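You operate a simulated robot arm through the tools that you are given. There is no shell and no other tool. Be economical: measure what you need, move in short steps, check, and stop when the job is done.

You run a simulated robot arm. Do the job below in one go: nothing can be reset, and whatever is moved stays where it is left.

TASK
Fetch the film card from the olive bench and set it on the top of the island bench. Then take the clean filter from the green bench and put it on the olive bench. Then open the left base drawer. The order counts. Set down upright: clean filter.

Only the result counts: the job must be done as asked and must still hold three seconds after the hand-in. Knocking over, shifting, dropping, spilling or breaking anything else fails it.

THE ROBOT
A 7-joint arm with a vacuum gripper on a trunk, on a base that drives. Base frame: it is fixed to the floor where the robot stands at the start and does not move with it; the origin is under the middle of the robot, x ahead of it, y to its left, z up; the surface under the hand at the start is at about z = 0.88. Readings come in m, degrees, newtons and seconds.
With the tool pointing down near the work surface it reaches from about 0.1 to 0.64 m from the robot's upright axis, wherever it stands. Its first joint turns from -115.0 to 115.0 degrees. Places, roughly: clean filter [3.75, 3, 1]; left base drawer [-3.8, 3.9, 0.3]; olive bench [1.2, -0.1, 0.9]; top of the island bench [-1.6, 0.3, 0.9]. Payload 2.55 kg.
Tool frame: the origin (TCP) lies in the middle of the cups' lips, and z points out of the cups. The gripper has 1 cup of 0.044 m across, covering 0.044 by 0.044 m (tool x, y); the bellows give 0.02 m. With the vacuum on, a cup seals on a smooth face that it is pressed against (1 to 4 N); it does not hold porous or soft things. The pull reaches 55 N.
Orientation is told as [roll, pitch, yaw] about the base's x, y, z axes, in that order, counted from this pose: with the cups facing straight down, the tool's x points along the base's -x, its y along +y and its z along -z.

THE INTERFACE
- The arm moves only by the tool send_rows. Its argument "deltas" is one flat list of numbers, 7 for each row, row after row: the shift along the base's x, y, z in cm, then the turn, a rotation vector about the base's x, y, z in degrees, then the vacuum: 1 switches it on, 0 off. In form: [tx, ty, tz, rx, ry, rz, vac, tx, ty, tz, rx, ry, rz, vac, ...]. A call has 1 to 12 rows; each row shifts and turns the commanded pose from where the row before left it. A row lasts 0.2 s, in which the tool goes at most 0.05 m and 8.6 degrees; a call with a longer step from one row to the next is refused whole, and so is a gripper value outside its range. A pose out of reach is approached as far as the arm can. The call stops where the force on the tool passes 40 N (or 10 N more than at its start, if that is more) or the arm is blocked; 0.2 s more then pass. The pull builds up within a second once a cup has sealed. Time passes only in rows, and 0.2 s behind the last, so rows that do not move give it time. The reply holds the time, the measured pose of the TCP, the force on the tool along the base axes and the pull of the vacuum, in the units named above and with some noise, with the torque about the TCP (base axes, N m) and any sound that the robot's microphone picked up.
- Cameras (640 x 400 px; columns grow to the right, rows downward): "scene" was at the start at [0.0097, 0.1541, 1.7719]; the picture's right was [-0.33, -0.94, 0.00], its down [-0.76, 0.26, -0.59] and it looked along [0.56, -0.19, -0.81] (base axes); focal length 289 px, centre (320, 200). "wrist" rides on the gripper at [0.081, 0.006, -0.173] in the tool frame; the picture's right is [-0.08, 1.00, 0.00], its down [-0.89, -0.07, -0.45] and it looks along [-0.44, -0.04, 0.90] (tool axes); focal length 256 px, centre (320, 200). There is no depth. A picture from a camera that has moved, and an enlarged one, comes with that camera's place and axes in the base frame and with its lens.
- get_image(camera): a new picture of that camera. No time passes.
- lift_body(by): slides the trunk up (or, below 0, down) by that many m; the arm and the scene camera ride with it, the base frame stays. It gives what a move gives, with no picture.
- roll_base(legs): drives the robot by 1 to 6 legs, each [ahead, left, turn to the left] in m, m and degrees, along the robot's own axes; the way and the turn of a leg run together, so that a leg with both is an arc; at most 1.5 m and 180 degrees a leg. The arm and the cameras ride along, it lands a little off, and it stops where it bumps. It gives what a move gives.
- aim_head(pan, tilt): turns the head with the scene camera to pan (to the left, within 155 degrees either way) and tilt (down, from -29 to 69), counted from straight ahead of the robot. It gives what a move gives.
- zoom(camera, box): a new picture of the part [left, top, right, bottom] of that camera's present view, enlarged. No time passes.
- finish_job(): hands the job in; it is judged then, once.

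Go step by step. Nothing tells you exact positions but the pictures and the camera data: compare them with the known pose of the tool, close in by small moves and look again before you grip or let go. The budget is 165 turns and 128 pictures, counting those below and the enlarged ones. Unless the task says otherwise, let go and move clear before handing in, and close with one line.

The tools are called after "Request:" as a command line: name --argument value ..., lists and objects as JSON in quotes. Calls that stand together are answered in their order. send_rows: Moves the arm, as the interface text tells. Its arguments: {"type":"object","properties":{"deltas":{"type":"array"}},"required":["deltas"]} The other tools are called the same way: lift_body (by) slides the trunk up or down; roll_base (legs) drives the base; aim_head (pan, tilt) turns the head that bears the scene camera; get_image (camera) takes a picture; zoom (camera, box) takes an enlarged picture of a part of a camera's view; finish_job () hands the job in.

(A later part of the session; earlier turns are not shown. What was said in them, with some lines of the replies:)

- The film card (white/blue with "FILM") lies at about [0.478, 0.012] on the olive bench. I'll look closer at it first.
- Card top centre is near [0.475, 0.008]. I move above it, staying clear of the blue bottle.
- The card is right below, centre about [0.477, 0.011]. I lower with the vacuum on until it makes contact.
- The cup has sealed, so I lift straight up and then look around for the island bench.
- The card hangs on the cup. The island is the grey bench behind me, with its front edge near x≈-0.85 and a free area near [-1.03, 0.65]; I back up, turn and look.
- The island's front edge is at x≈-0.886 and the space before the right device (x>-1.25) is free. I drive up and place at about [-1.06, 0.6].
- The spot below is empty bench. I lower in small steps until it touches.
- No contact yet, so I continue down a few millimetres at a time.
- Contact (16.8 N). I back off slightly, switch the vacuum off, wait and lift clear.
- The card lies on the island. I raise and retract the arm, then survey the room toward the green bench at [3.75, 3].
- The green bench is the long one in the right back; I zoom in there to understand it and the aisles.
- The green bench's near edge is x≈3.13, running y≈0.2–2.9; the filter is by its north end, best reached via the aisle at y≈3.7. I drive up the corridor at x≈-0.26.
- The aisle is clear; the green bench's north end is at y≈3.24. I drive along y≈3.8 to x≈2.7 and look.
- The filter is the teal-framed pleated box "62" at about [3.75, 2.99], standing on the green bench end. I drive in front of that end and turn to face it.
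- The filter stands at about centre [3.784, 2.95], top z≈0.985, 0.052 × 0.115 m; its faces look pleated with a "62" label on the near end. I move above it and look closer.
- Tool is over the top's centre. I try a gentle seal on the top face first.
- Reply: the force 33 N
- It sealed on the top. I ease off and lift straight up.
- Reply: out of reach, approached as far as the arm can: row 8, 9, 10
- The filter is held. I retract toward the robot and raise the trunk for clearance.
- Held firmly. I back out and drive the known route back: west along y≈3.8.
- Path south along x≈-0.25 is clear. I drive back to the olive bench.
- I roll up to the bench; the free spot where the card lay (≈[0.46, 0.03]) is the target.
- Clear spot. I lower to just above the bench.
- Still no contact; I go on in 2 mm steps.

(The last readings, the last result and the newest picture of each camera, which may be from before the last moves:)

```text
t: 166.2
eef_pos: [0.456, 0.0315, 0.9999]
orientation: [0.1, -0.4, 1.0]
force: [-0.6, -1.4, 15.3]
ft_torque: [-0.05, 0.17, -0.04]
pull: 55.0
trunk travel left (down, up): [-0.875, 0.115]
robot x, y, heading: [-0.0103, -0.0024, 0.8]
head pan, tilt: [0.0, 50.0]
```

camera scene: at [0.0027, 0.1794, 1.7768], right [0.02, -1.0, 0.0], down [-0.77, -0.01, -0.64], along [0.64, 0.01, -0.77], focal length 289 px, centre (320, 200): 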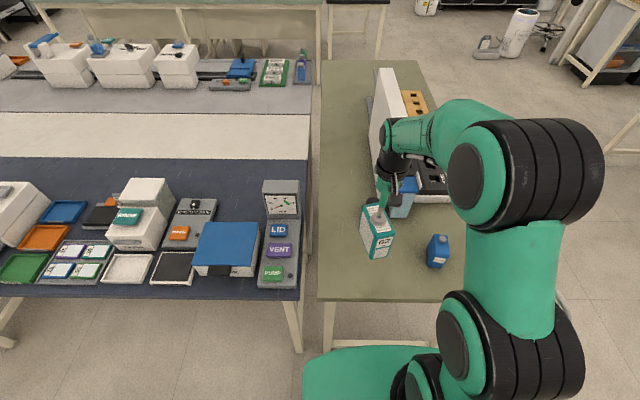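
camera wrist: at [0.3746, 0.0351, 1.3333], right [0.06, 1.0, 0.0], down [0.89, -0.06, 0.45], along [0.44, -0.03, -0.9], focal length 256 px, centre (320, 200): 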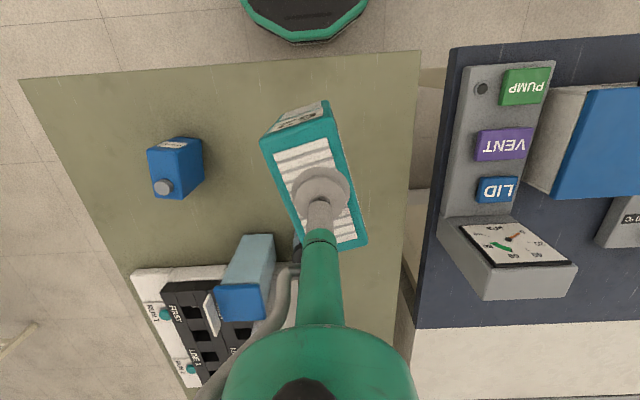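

Contact at 15 N, so the filter stands on the bench. I ease off, release, wait and lift.

Request:
send_rows --deltas '[0, 0, 0.2, 0, 0, 0, 1, 0, 0, 0, 0, 0, 0, 0, 0, 0, 0, 0, 0, 0, 0, 0, 0, 0, 0, 0, 0, 0, 0, 0, 0, 0, 0, 0, 0, 0, 0, 0, 0, 0, 0, 0, 0, 0, 1, 0, 0, 0, 0, 0, 0, 2, 0, 0, 0, 0, 0, 0, 4, 0, 0, 0, 0, 0, 0, 4, 0, 0, 0, 0, 0, 0, 4, 0, 0, 0, 0]'

Request:
get_image --camera "wrist"

Request:
get_image --camera "scene"

```text
t: 168.6
eef_pos: [0.4518, 0.0314, 1.15]
orientation: [0.0, 0.0, 0.9]
force: [-0.1, 0.1, 0.5]
ft_torque: [0.01, -0.01, 0.0]
pull: 0.1
trunk travel left (down, up): [-0.875, 0.115]
robot x, y, heading: [-0.0092, 0.0021, 0.7]
head pan, tilt: [0.0, 50.0]
```

```text
91 pictures are left
camera wrist: at [0.3734, 0.0353, 1.3239], right [0.06, 1.0, 0.0], down [0.89, -0.06, 0.45], along [0.44, -0.03, -0.9], focal length 256 px, centre (320, 200)
```

wrist: 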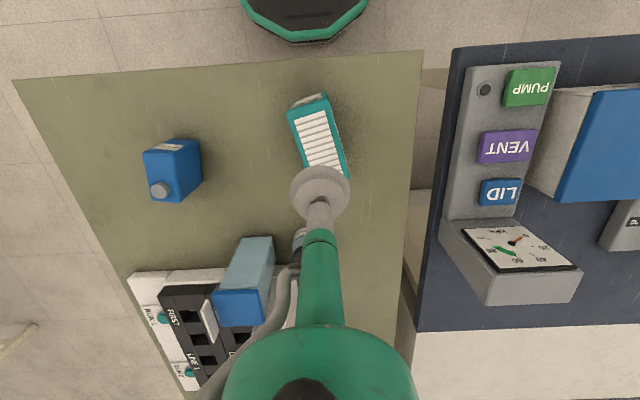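

```text
90 pictures are left
camera scene: at [0.0013, 0.1794, 1.7767], right [0.02, -1.0, 0.0], down [-0.77, -0.01, -0.64], along [0.64, 0.01, -0.77], focal length 289 px, centre (320, 200)
```

scene: 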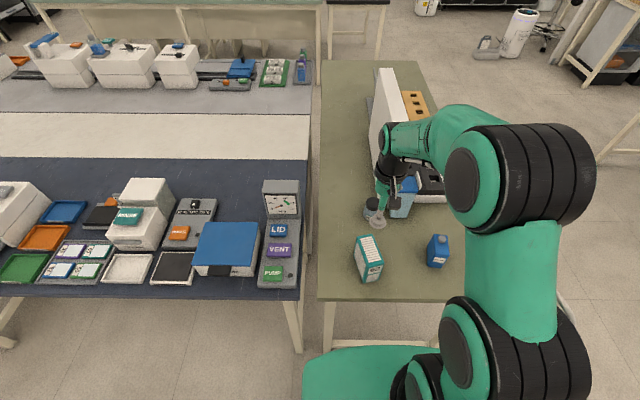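

The filter stands upright on the olive bench. Now I retract and drive west between the island and the brown bench (y≈1.65) toward the drawers at [-3.8, 3.9].

Request:
send_rows --deltas '[-4, 0, 1, 0, 0, 0, 0, -4, 0, 1, 0, 0, 0, 0, -4, 0, 1, 0, 0, 0, 0, -3, 0, 0, 0, 0, 0, 0, 0, 0, 0, 0, 0, 0, 0]'

Request:
roll_base --legs '[[-0.28, 0, 0], [0, 0, 89.2], [1.5, 0, 0], [0.15, 0, 0], [0, 0, 90]]'

Request:
aim_head --pan -15 --tilt 25

Request:
get_image --camera "scene"

```text
t: 169.8
eef_pos: [0.3065, 0.0315, 1.1792]
orientation: [0.0, 0.1, 0.9]
force: [-0.2, 0.4, 1.0]
ft_torque: [-0.04, 0.02, 0.0]
pull: 0.0
trunk travel left (down, up): [-0.875, 0.115]
robot x, y, heading: [-0.0115, 0.0008, 0.9]
head pan, tilt: [0.0, 50.0]
```

```text
t: 187.4
eef_pos: [-0.6164, 1.6357, 1.1803]
orientation: [-0.1, -0.1, 179.4]
force: [0.2, 0.1, 0.6]
ft_torque: [0.0, 0.02, 0.0]
pull: 0.0
trunk travel left (down, up): [-0.875, 0.115]
robot x, y, heading: [-0.2974, 1.6593, 179.5]
head pan, tilt: [0.0, 50.0]
```

```text
t: 188.3
eef_pos: [-0.6162, 1.6356, 1.1791]
orientation: [-0.1, 0.0, 179.5]
force: [0.3, 0.2, -0.3]
ft_torque: [-0.01, 0.02, -0.01]
pull: 0.1
trunk travel left (down, up): [-0.875, 0.115]
robot x, y, heading: [-0.2968, 1.6556, 179.5]
head pan, tilt: [-15.0, 25.0]
```

```text
89 pictures are left
camera scene: at [-0.3277, 1.5078, 1.8142], right [0.27, 0.96, 0.0], down [0.41, -0.11, -0.91], along [-0.87, 0.24, -0.42], focal length 289 px, centre (320, 200)
```

scene: 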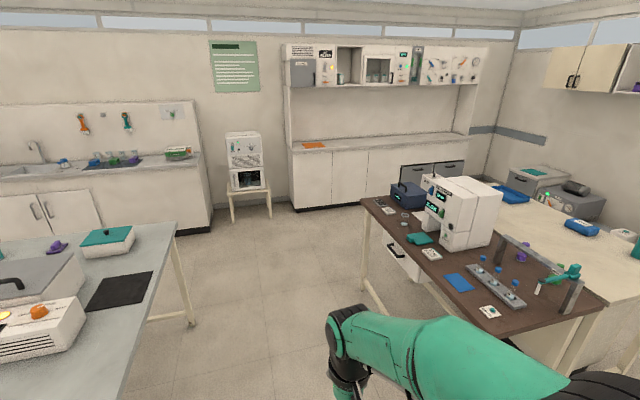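

The corridor is clear. I drive through to x≈-3.0, then north to y≈3.3.

Request:
roll_base --legs '[[1.5, 0, 0], [1.25, 0, 0], [0, 0, -89.5], [1.4, 0, 0]]'

Request:
aim_head --pan 55 --tilt 40

Request:
get_image --camera "scene"

Request:
aim_head --pan -5 --tilt 40

Request:
get_image --camera "scene"

```text
t: 212.1
eef_pos: [-3.0637, 3.4144, 1.1801]
orientation: [-0.1, 0.1, 89.8]
force: [0.2, 0.8, 0.1]
ft_torque: [0.02, 0.01, 0.03]
pull: 0.0
trunk travel left (down, up): [-0.875, 0.115]
robot x, y, heading: [-3.0374, 3.0957, 89.7]
head pan, tilt: [-15.0, 25.0]
```

```text
t: 213.5
eef_pos: [-3.0622, 3.4139, 1.18]
orientation: [0.0, -0.1, 89.9]
force: [0.6, 0.2, -0.7]
ft_torque: [-0.01, 0.02, -0.02]
pull: 0.2
trunk travel left (down, up): [-0.875, 0.115]
robot x, y, heading: [-3.0369, 3.0965, 89.8]
head pan, tilt: [55.0, 40.0]
```

```text
88 pictures are left
camera scene: at [-3.2845, 3.0869, 1.7909], right [0.58, 0.82, 0.0], down [0.53, -0.37, -0.77], along [-0.63, 0.44, -0.64], focal length 289 px, centre (320, 200)
```

scene: 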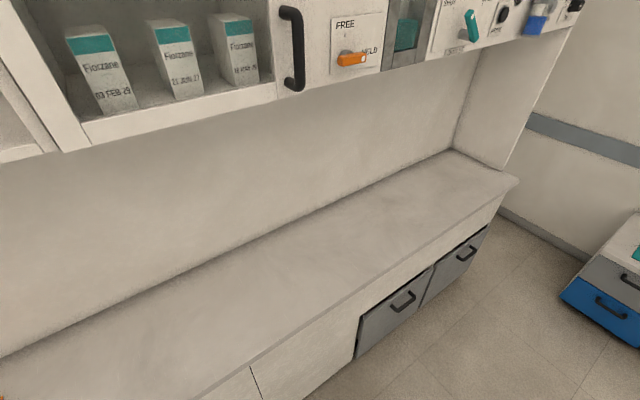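

```text
t: 214.8
eef_pos: [-3.0639, 3.413, 1.1803]
orientation: [-0.1, 0.0, 89.9]
force: [-0.5, 0.1, 0.6]
ft_torque: [-0.03, -0.02, 0.02]
pull: 0.0
trunk travel left (down, up): [-0.875, 0.115]
robot x, y, heading: [-3.039, 3.0975, 89.7]
head pan, tilt: [-5.0, 40.0]
```

```text
87 pictures are left
camera scene: at [-3.2075, 3.1226, 1.7909], right [1.0, -0.09, 0.0], down [-0.06, -0.64, -0.77], along [0.07, 0.76, -0.64], focal length 289 px, centre (320, 200)
```

scene: 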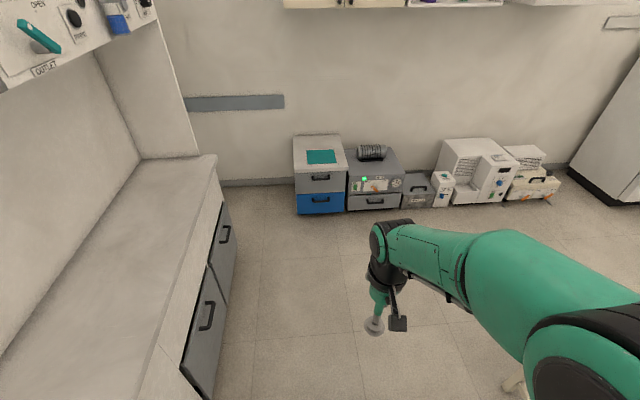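

The left base drawer front is around x≈-3.72, y 3.62–4.13, z 0.08–0.54, with a handle at z≈0.49. I move in front of it and face it.

Request:
roll_base --legs '[[0.78, 0, 0], [0, 0, 90]]'

Request:
aim_head --pan 0 --tilt 60

Request:
get_image --camera "scene"

Request:
get_image --camera "wrist"

```text
t: 222.8
eef_pos: [-3.354, 3.8357, 1.1807]
orientation: [0.0, 0.0, -179.0]
force: [0.2, -0.3, 0.2]
ft_torque: [-0.01, -0.02, 0.02]
pull: 0.0
trunk travel left (down, up): [-0.875, 0.115]
robot x, y, heading: [-3.0352, 3.8688, -179.0]
head pan, tilt: [-5.0, 40.0]
```

```text
t: 223.6
eef_pos: [-3.3533, 3.8356, 1.1808]
orientation: [0.0, -0.1, -179.0]
force: [0.3, -0.1, 0.9]
ft_torque: [0.01, 0.01, 0.01]
pull: 0.0
trunk travel left (down, up): [-0.875, 0.115]
robot x, y, heading: [-3.0373, 3.8672, -179.0]
head pan, tilt: [0.0, 60.0]
```

```text
86 pictures are left
camera scene: at [-3.0403, 3.6911, 1.7642], right [-0.02, 1.0, 0.0], down [0.87, 0.01, -0.5], along [-0.5, -0.01, -0.87], focal length 289 px, centre (320, 200)
```

scene: 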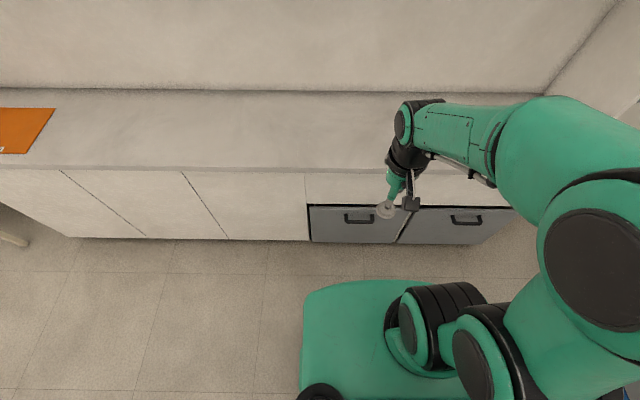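

```text
85 pictures are left
camera wrist: at [-3.273, 3.8294, 1.353], right [-0.06, -1.0, 0.0], down [-0.89, 0.06, 0.45], along [-0.44, 0.03, -0.9], focal length 256 px, centre (320, 200)
```

wrist: 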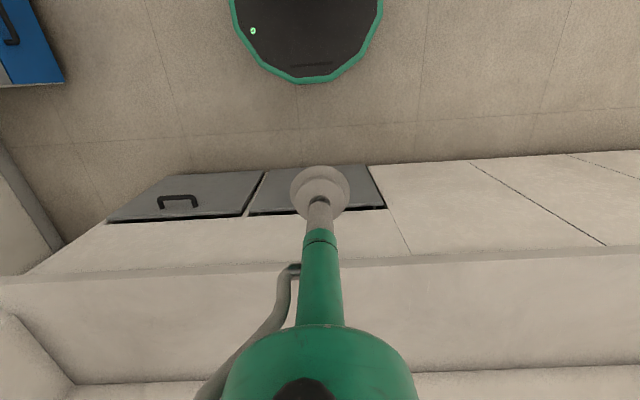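

Drawer centre is y≈3.888, front x≈-3.70, handle z≈0.48. I turn the tool horizontal (facing -x) while extending, still above and short of the counter edge.

Request:
send_rows --deltas '[-1.7, 0.4, 0, 0, 7.5, 0, 0, -1.7, 0.4, 0, 0, 7.5, 0, 0, -1.7, 0.4, 0, 0, 7.5, 0, 0, -1.7, 0.4, 0, 0, 7.5, 0, 0, -1.7, 0.4, 0, 0, 7.5, 0, 0, -1.7, 0.4, 0, 0, 7.5, 0, 0, -1.7, 0.4, 0, 0, 7.5, 0, 0, -1.7, 0.4, 0, 0, 7.5, 0, 0, -1.7, 0.4, 0, 0, 7.5, 0, 0, -1.7, 0.4, 0, 0, 7.5, 0, 0, -1.7, 0.4, 0, 0, 7.5, 0, 0, -1.7, 0.4, 0, 0, 7.5, 0, 0]'

Request:
get_image --camera "scene"

```text
t: 226.2
eef_pos: [-3.5528, 3.869, 1.1731]
orientation: [-4.1, -80.1, -174.3]
force: [-0.2, -0.7, -0.9]
ft_torque: [-0.02, 0.01, 0.02]
pull: 0.2
out of reach, approached as far as the arm can: row 4, 5, 6
trunk travel left (down, up): [-0.875, 0.115]
robot x, y, heading: [-3.0368, 3.867, -179.3]
head pan, tilt: [0.0, 60.0]
```

```text
84 pictures are left
camera scene: at [-3.0421, 3.6914, 1.7642], right [-0.02, 1.0, 0.0], down [0.87, 0.01, -0.5], along [-0.5, -0.01, -0.87], focal length 289 px, centre (320, 200)
```

scene: 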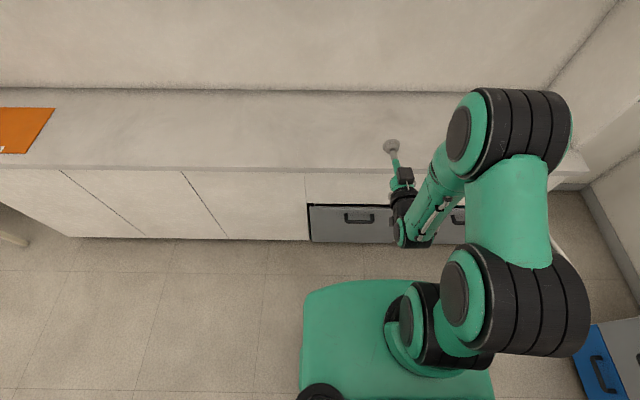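

Tool is nearly horizontal. I let it settle and check before lowering the trunk.

Request:
send_rows --deltas '[0, 0, 0, 0, 0, 0, 0, 0, 0, 0, 0, 0, 0, 0]'

Request:
lift_body --by -0.4

Request:
get_image --camera "scene"

Request:
get_image --camera "wrist"

```text
t: 226.8
eef_pos: [-3.5503, 3.8698, 1.1732]
orientation: [-4.0, -80.1, -174.4]
force: [0.0, 0.7, 0.4]
ft_torque: [0.0, 0.0, 0.01]
pull: 0.1
trunk travel left (down, up): [-0.875, 0.115]
robot x, y, heading: [-3.0378, 3.8672, -179.3]
head pan, tilt: [0.0, 60.0]
```

```text
t: 230.7
eef_pos: [-3.5511, 3.8698, 0.7734]
orientation: [-4.0, -80.1, -174.4]
force: [0.1, -0.2, -0.2]
ft_torque: [0.02, 0.01, -0.01]
pull: 0.1
trunk travel left (down, up): [-0.475, 0.515]
robot x, y, heading: [-3.0379, 3.8692, -179.3]
head pan, tilt: [0.0, 60.0]
```

```text
83 pictures are left
camera scene: at [-3.0402, 3.6912, 1.3642], right [-0.02, 1.0, 0.0], down [0.87, 0.01, -0.5], along [-0.5, -0.01, -0.87], focal length 289 px, centre (320, 200)
```

scene: 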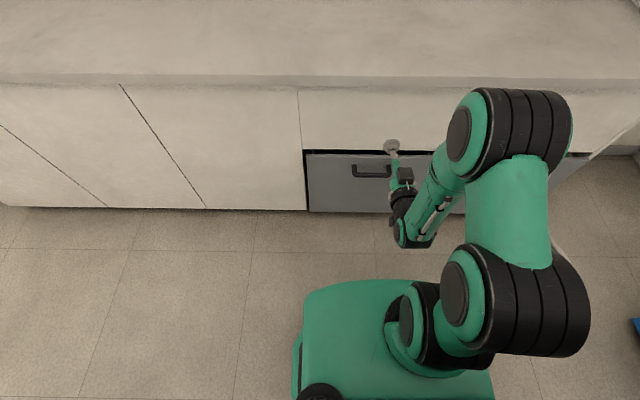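

```text
82 pictures are left
camera wrist: at [-3.3668, 3.8686, 0.7243], right [0.01, -1.0, 0.07], down [0.28, 0.07, 0.96], along [-0.96, 0.01, 0.28], focal length 256 px, centre (320, 200)
```

wrist: 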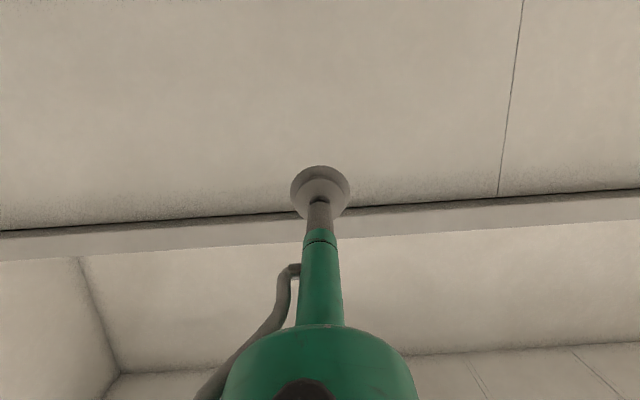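

Still clear; I lower further to TCP z≈0.31.

Request:
lift_body --by -0.45

Request:
send_rows --deltas '[-1.5, 0.3, 0, 0, 0, 0, 0, -1.5, 0.3, 0, 0, 0, 0, 0, -1.5, 0, 0, 0, 0, 0, 0, 0, 0, 0, 0, 0, 0, 0, 0, 0, 0, 0, 0, 0, 0]'

Request:
get_image --camera "scene"

Request:
get_image --camera "wrist"

```text
refused: -0.45 is not a number from -0.4 to 0.4
```

```text
t: 231.8
eef_pos: [-3.5968, 3.8747, 0.7726]
orientation: [-4.0, -80.0, -174.5]
force: [0.2, -0.5, 0.3]
ft_torque: [0.02, 0.03, 0.0]
pull: 0.2
trunk travel left (down, up): [-0.475, 0.515]
robot x, y, heading: [-3.032, 3.8668, -178.9]
head pan, tilt: [0.0, 60.0]
```

```text
81 pictures are left
camera scene: at [-3.0402, 3.6911, 1.3642], right [-0.02, 1.0, 0.0], down [0.87, 0.01, -0.5], along [-0.5, -0.01, -0.87], focal length 289 px, centre (320, 200)
```

scene: 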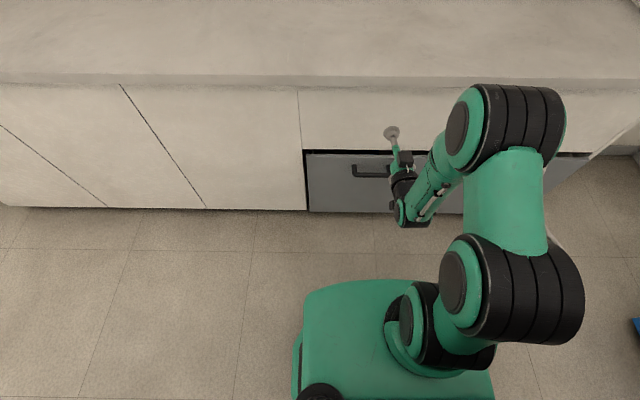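

```text
80 pictures are left
camera wrist: at [-3.4125, 3.8743, 0.7246], right [0.01, -1.0, 0.07], down [0.28, 0.07, 0.96], along [-0.96, 0.01, 0.28], focal length 256 px, centre (320, 200)
```

wrist: 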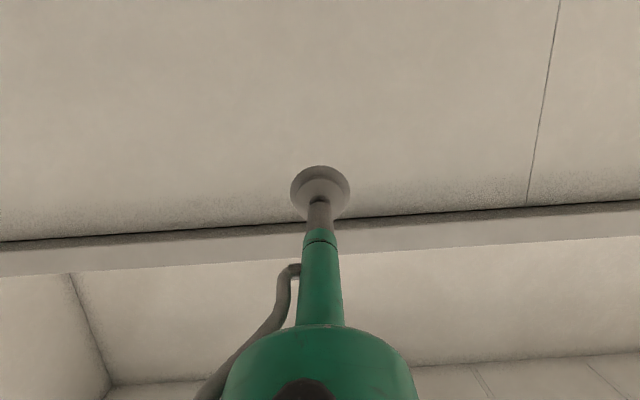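

The trunk step limit is 0.4. I back off a little for handle clearance and lower in two steps.

Request:
send_rows --deltas '[1.5, 0, 0, 0, 0, 0, 0, 1.5, 0, 0, 0, 0, 0, 0]'

Request:
lift_body --by -0.4

Request:
lift_body --by -0.07

Request:
send_rows --deltas '[-1.5, 0, 0, 0, 5, 0, 0, -1.5, 0, 0, 0, 5, 0, 0, -1, 0, 0, 0, 0, 0, 0, 0, 0, 0, 0, 0, 0, 0]'

Request:
get_image --camera "scene"

Request:
get_image --camera "wrist"

```text
t: 232.4
eef_pos: [-3.566, 3.8754, 0.7739]
orientation: [-4.1, -80.0, -174.4]
force: [0.5, 0.1, 0.6]
ft_torque: [0.0, -0.01, -0.01]
pull: 0.1
trunk travel left (down, up): [-0.475, 0.515]
robot x, y, heading: [-3.0339, 3.8687, -179.1]
head pan, tilt: [0.0, 60.0]
```

```text
t: 236.3
eef_pos: [-3.567, 3.876, 0.3746]
orientation: [-4.0, -80.1, -174.6]
force: [-0.5, 0.5, 0.4]
ft_torque: [0.0, -0.01, 0.0]
pull: 0.0
trunk travel left (down, up): [-0.075, 0.915]
robot x, y, heading: [-3.0355, 3.8678, -179.0]
head pan, tilt: [0.0, 60.0]
```

```text
t: 237.4
eef_pos: [-3.5656, 3.8762, 0.3038]
orientation: [-3.9, -80.1, -174.5]
force: [0.7, -0.4, -0.4]
ft_torque: [0.02, 0.01, -0.01]
pull: 0.1
trunk travel left (down, up): [-0.005, 0.985]
robot x, y, heading: [-3.037, 3.8675, -179.1]
head pan, tilt: [0.0, 60.0]
```

```text
t: 238.4
eef_pos: [-3.6065, 3.8752, 0.3029]
orientation: [-96.2, -89.0, -82.5]
force: [0.1, 0.6, -0.2]
ft_torque: [-0.01, -0.01, -0.01]
pull: 0.1
trunk travel left (down, up): [-0.005, 0.985]
robot x, y, heading: [-3.0377, 3.8634, -179.1]
head pan, tilt: [0.0, 60.0]
```

```text
79 pictures are left
camera scene: at [-3.0402, 3.6912, 0.8942], right [-0.02, 1.0, 0.0], down [0.87, 0.01, -0.5], along [-0.5, -0.01, -0.87], focal length 289 px, centre (320, 200)
```

scene: 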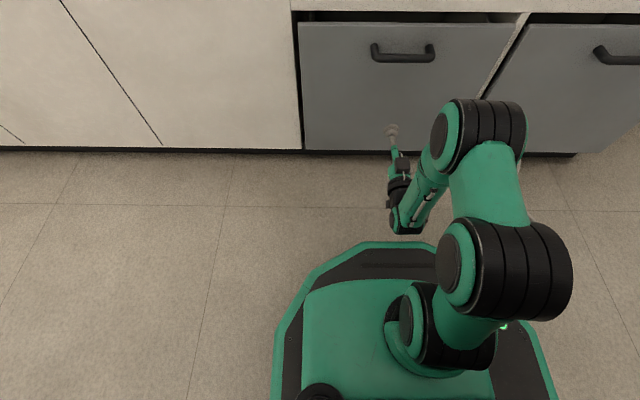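

```text
78 pictures are left
camera wrist: at [-3.4339, 3.8741, 0.2229], right [0.03, -1.0, 0.06], down [0.45, 0.07, 0.89], along [-0.89, 0.01, 0.45], focal length 256 px, centre (320, 200)
```

wrist: 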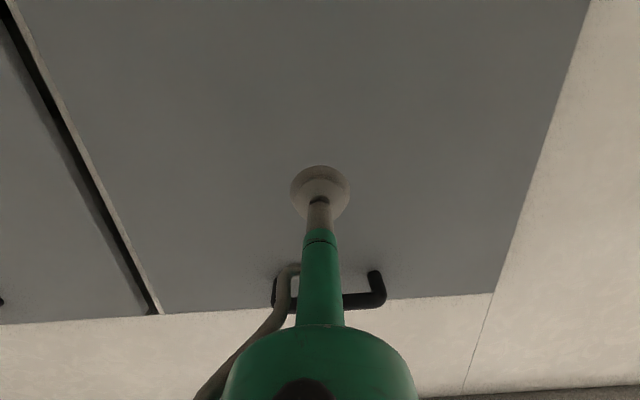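

Tool is horizontal, facing the drawer front below the handle. I press in with vacuum on.

Request:
send_rows --deltas '[-2, 0, 0, 0, 0, 0, 1, -2, 0, 0, 0, 0, 0, 1, -1.5, 0, 0, 0, 0, 0, 1, -1, 0, 0, 0, 0, 0, 1, -0.6, 0, 0, 0, 0, 0, 1, -0.5, 0, 0, 0, 0, 0, 1, -0.5, 0, 0, 0, 0, 0, 1, 0, 0, 0, 0, 0, 0, 1]'

```text
t: 240.2
eef_pos: [-3.6876, 3.8764, 0.3031]
orientation: [-94.7, -89.1, -83.6]
force: [-0.2, 0.0, -0.1]
ft_torque: [-0.02, -0.01, -0.02]
pull: 0.0
trunk travel left (down, up): [-0.005, 0.985]
robot x, y, heading: [-3.0346, 3.8673, -179.2]
head pan, tilt: [0.0, 60.0]
```

Request:
send_rows --deltas '[-0.5, 0, 0, 0, 0, 0, 1, -0.5, 0, 0, 0, 0, 0, 1, -0.5, 0, 0, 0, 0, 0, 1, -0.4, 0, 0, 0, 0, 0, 1, 0, 0, 0, 0, 0, 0, 1]'

```text
t: 241.4
eef_pos: [-3.7054, 3.8766, 0.306]
orientation: [-106.8, -89.0, -71.9]
force: [24.1, -0.3, 13.6]
ft_torque: [0.18, -0.3, -0.65]
pull: 55.1
trunk travel left (down, up): [-0.005, 0.985]
robot x, y, heading: [-3.0386, 3.8721, -179.2]
head pan, tilt: [0.0, 60.0]
```

Sealed with 55 N pull. I draw the drawer slowly with the arm first.

Request:
send_rows --deltas '[0.5, 0, 0, 0, 0, 0, 1, 0.5, 0, 0, 0, 0, 0, 1, 1, 0, 0, 0, 0, 0, 1, 1, 0, 0, 0, 0, 0, 1, 1.5, 0, 0, 0, 0, 0, 1, 1.5, 0, 0, 0, 0, 0, 1, 1.5, 0, 0, 0, 0, 0, 1, 0, 0, 0, 0, 0, 0, 1]'

Request:
get_image --camera "scene"

```text
t: 243.2
eef_pos: [-3.6312, 3.8751, 0.3061]
orientation: [-107.6, -89.0, -71.0]
force: [0.9, -3.2, 13.5]
ft_torque: [-0.03, -0.27, -0.41]
pull: 54.9
trunk travel left (down, up): [-0.005, 0.985]
robot x, y, heading: [-3.0369, 3.8644, -179.1]
head pan, tilt: [0.0, 60.0]
```

```text
77 pictures are left
camera scene: at [-3.039, 3.691, 0.8942], right [-0.02, 1.0, 0.0], down [0.87, 0.01, -0.5], along [-0.5, -0.01, -0.87], focal length 289 px, centre (320, 200)
```

scene: 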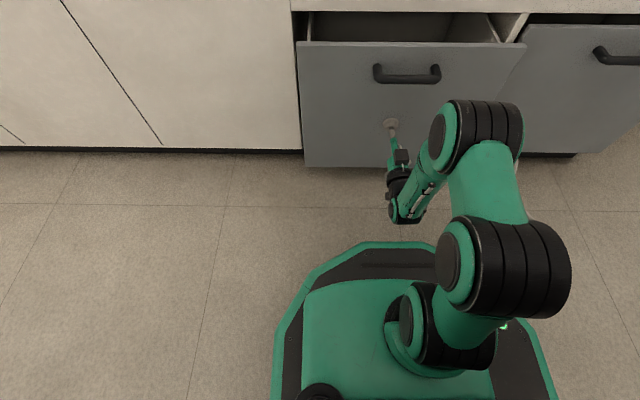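

The drawer slides. Before backing up I check the space behind the robot.

Request:
aim_head --pan 150 --tilt 30

Request:
get_image --camera "scene"

Request:
aim_head --pan -150 --tilt 30

Request:
get_image --camera "scene"

```text
t: 245.5
eef_pos: [-3.63, 3.8769, 0.3063]
orientation: [-108.5, -88.9, -70.0]
force: [0.1, -7.1, 15.0]
ft_torque: [-0.02, -0.27, -0.28]
pull: 55.3
trunk travel left (down, up): [-0.005, 0.985]
robot x, y, heading: [-3.0382, 3.8665, -179.1]
head pan, tilt: [150.0, 30.0]
```

```text
76 pictures are left
camera scene: at [-2.8933, 3.648, 0.936], right [-0.49, -0.87, 0.0], down [-0.44, 0.24, -0.87], along [0.76, -0.42, -0.5], focal length 289 px, centre (320, 200)
```

scene: 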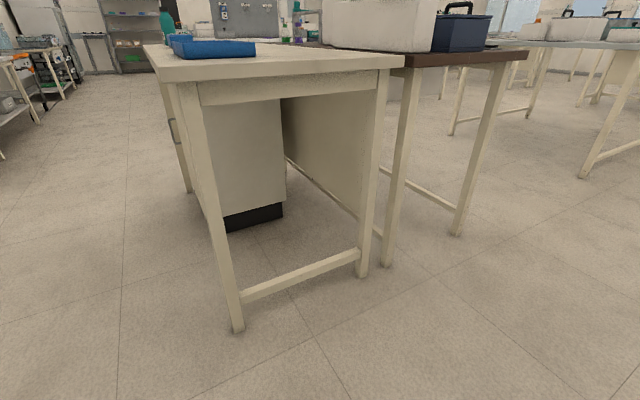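

```text
t: 249.6
eef_pos: [-3.6318, 3.876, 0.3069]
orientation: [-106.7, -89.0, -71.6]
force: [1.1, -9.2, 13.7]
ft_torque: [0.01, -0.25, -0.22]
pull: 54.4
trunk travel left (down, up): [-0.005, 0.985]
robot x, y, heading: [-3.0395, 3.8623, -179.1]
head pan, tilt: [-150.0, 30.0]
```

```text
75 pictures are left
camera scene: at [-2.8948, 3.7384, 0.9361], right [0.51, -0.86, 0.0], down [-0.43, -0.26, -0.87], along [0.74, 0.45, -0.5], focal length 289 px, centre (320, 200)
```

scene: 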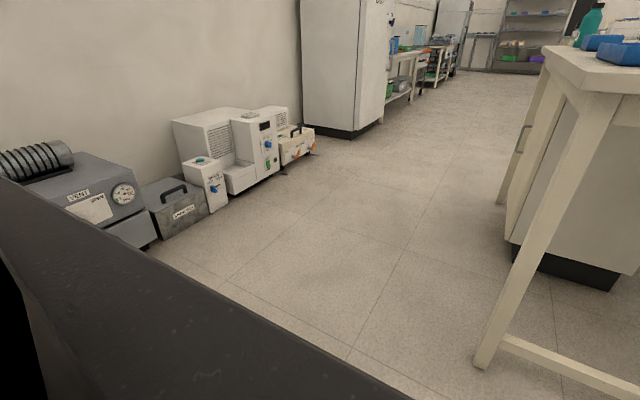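

The bench behind ends at x≈-2.2, so I have about 0.3 m. I back up in two gentle legs with the vacuum on.

Request:
roll_base --legs '[[-0.1, 0, 0]]'

Request:
aim_head --pan 0 --tilt 55

Request:
get_image --camera "scene"

```text
t: 250.8
eef_pos: [-3.531, 3.876, 0.3053]
orientation: [-106.1, -88.9, -72.0]
force: [0.3, -16.0, 13.3]
ft_torque: [-0.08, -0.27, -0.46]
pull: 54.7
trunk travel left (down, up): [-0.005, 0.985]
robot x, y, heading: [-2.9383, 3.8709, -178.8]
head pan, tilt: [-150.0, 30.0]
```

```text
t: 253.1
eef_pos: [-3.5321, 3.8759, 0.3056]
orientation: [-107.7, -89.1, -70.6]
force: [0.6, -1.4, 7.2]
ft_torque: [-0.04, -0.18, -0.19]
pull: 54.7
trunk travel left (down, up): [-0.005, 0.985]
robot x, y, heading: [-2.9385, 3.8675, -179.0]
head pan, tilt: [0.0, 55.0]
```

```text
74 pictures are left
camera scene: at [-2.9452, 3.6926, 0.9003], right [-0.02, 1.0, 0.0], down [0.82, 0.01, -0.57], along [-0.57, -0.01, -0.82], focal length 289 px, centre (320, 200)
```

scene: 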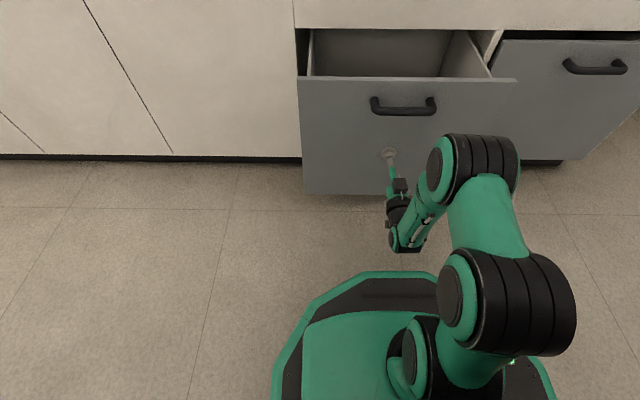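

The drawer is out 0.17 m and still held. I continue backwards.

Request:
roll_base --legs '[[-0.1, 0, 0], [-0.09, 0, 0]]'

Request:
get_image --camera "scene"

```text
t: 254.8
eef_pos: [-3.3939, 3.8825, 0.3185]
orientation: [-152.9, -87.5, -25.8]
force: [-0.6, 0.9, 5.7]
ft_torque: [-0.18, -0.28, 0.19]
pull: 54.5
trunk travel left (down, up): [-0.005, 0.985]
robot x, y, heading: [-2.7903, 3.8699, -178.8]
head pan, tilt: [0.0, 55.0]
stopped in leg 2: the force on the tool passed its limit at 57 N (the readings are from after the stop); the commanded pose is now the measured one
```

```text
73 pictures are left
camera scene: at [-2.799, 3.695, 0.9], right [-0.02, 1.0, 0.0], down [0.82, 0.01, -0.57], along [-0.57, -0.01, -0.82], focal length 289 px, centre (320, 200)
```

scene: 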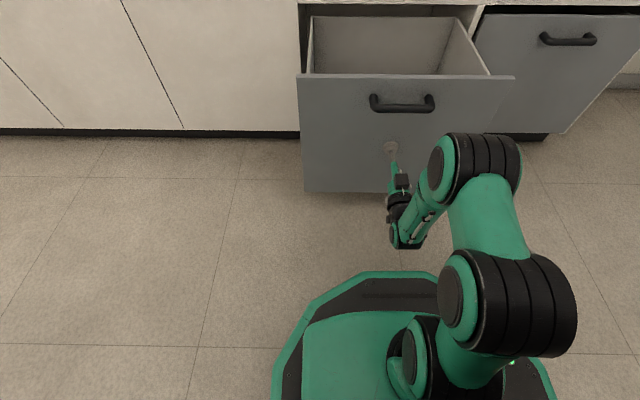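

The drawer hit its end stop at about 0.31 m open. I release the vacuum and move the tool back clear.

Request:
send_rows --deltas '[0, 0, 0, 0, 0, 0, 0, 0, 0, 0, 0, 0, 0, 0, 0, 0, 0, 0, 0, 0, 0, 0, 0, 0, 0, 0, 0, 0, 0, 0, 0, 0, 0, 0, 0, 0.5, 0, 0, 0, 0, 0, 0, 1, 0, 0, 0, 0, 0, 0, 2, 0, 0, 0, 0, 0, 0, 2, 0, 0, 0, 0, 0, 0, 0, 0, 0, 0, 0, 0, 0]'

Request:
get_image --camera "scene"

Request:
get_image --camera "wrist"

```text
t: 257.0
eef_pos: [-3.3387, 3.8822, 0.3159]
orientation: [-148.9, -88.0, -29.9]
force: [0.3, 0.4, 0.1]
ft_torque: [0.02, 0.03, 0.02]
pull: 0.1
trunk travel left (down, up): [-0.005, 0.985]
robot x, y, heading: [-2.7922, 3.8703, -179.1]
head pan, tilt: [0.0, 55.0]
```

```text
72 pictures are left
camera scene: at [-2.7995, 3.6949, 0.9002], right [-0.02, 1.0, 0.0], down [0.82, 0.01, -0.57], along [-0.57, -0.01, -0.82], focal length 289 px, centre (320, 200)
```

scene: 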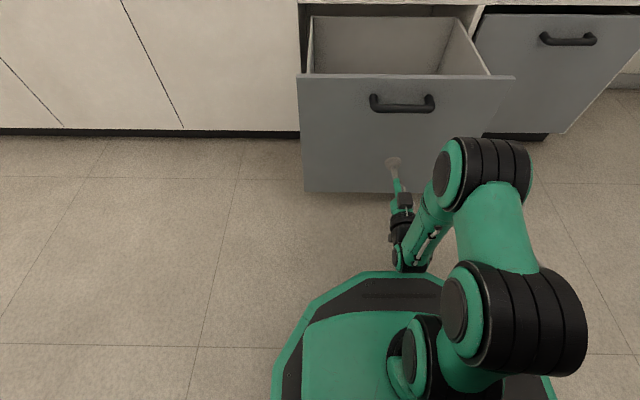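

```text
71 pictures are left
camera wrist: at [-3.1673, 3.8799, 0.2306], right [0.02, -1.0, 0.06], down [0.47, 0.06, 0.88], along [-0.88, 0.01, 0.47], focal length 256 px, centre (320, 200)
```

wrist: 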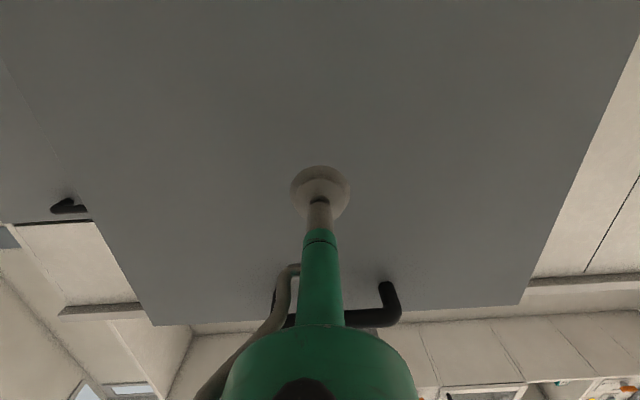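

The drawer stays fully open, the tool is released and clear, and both items are in place, so I hand in.

Request:
finish_job

```text
The job is handed in.
```

All three steps were done in order: the film card is on the island bench, the clean filter stands upright on the olive bench, and the left base drawer is open to its stop at about 0.31 m.
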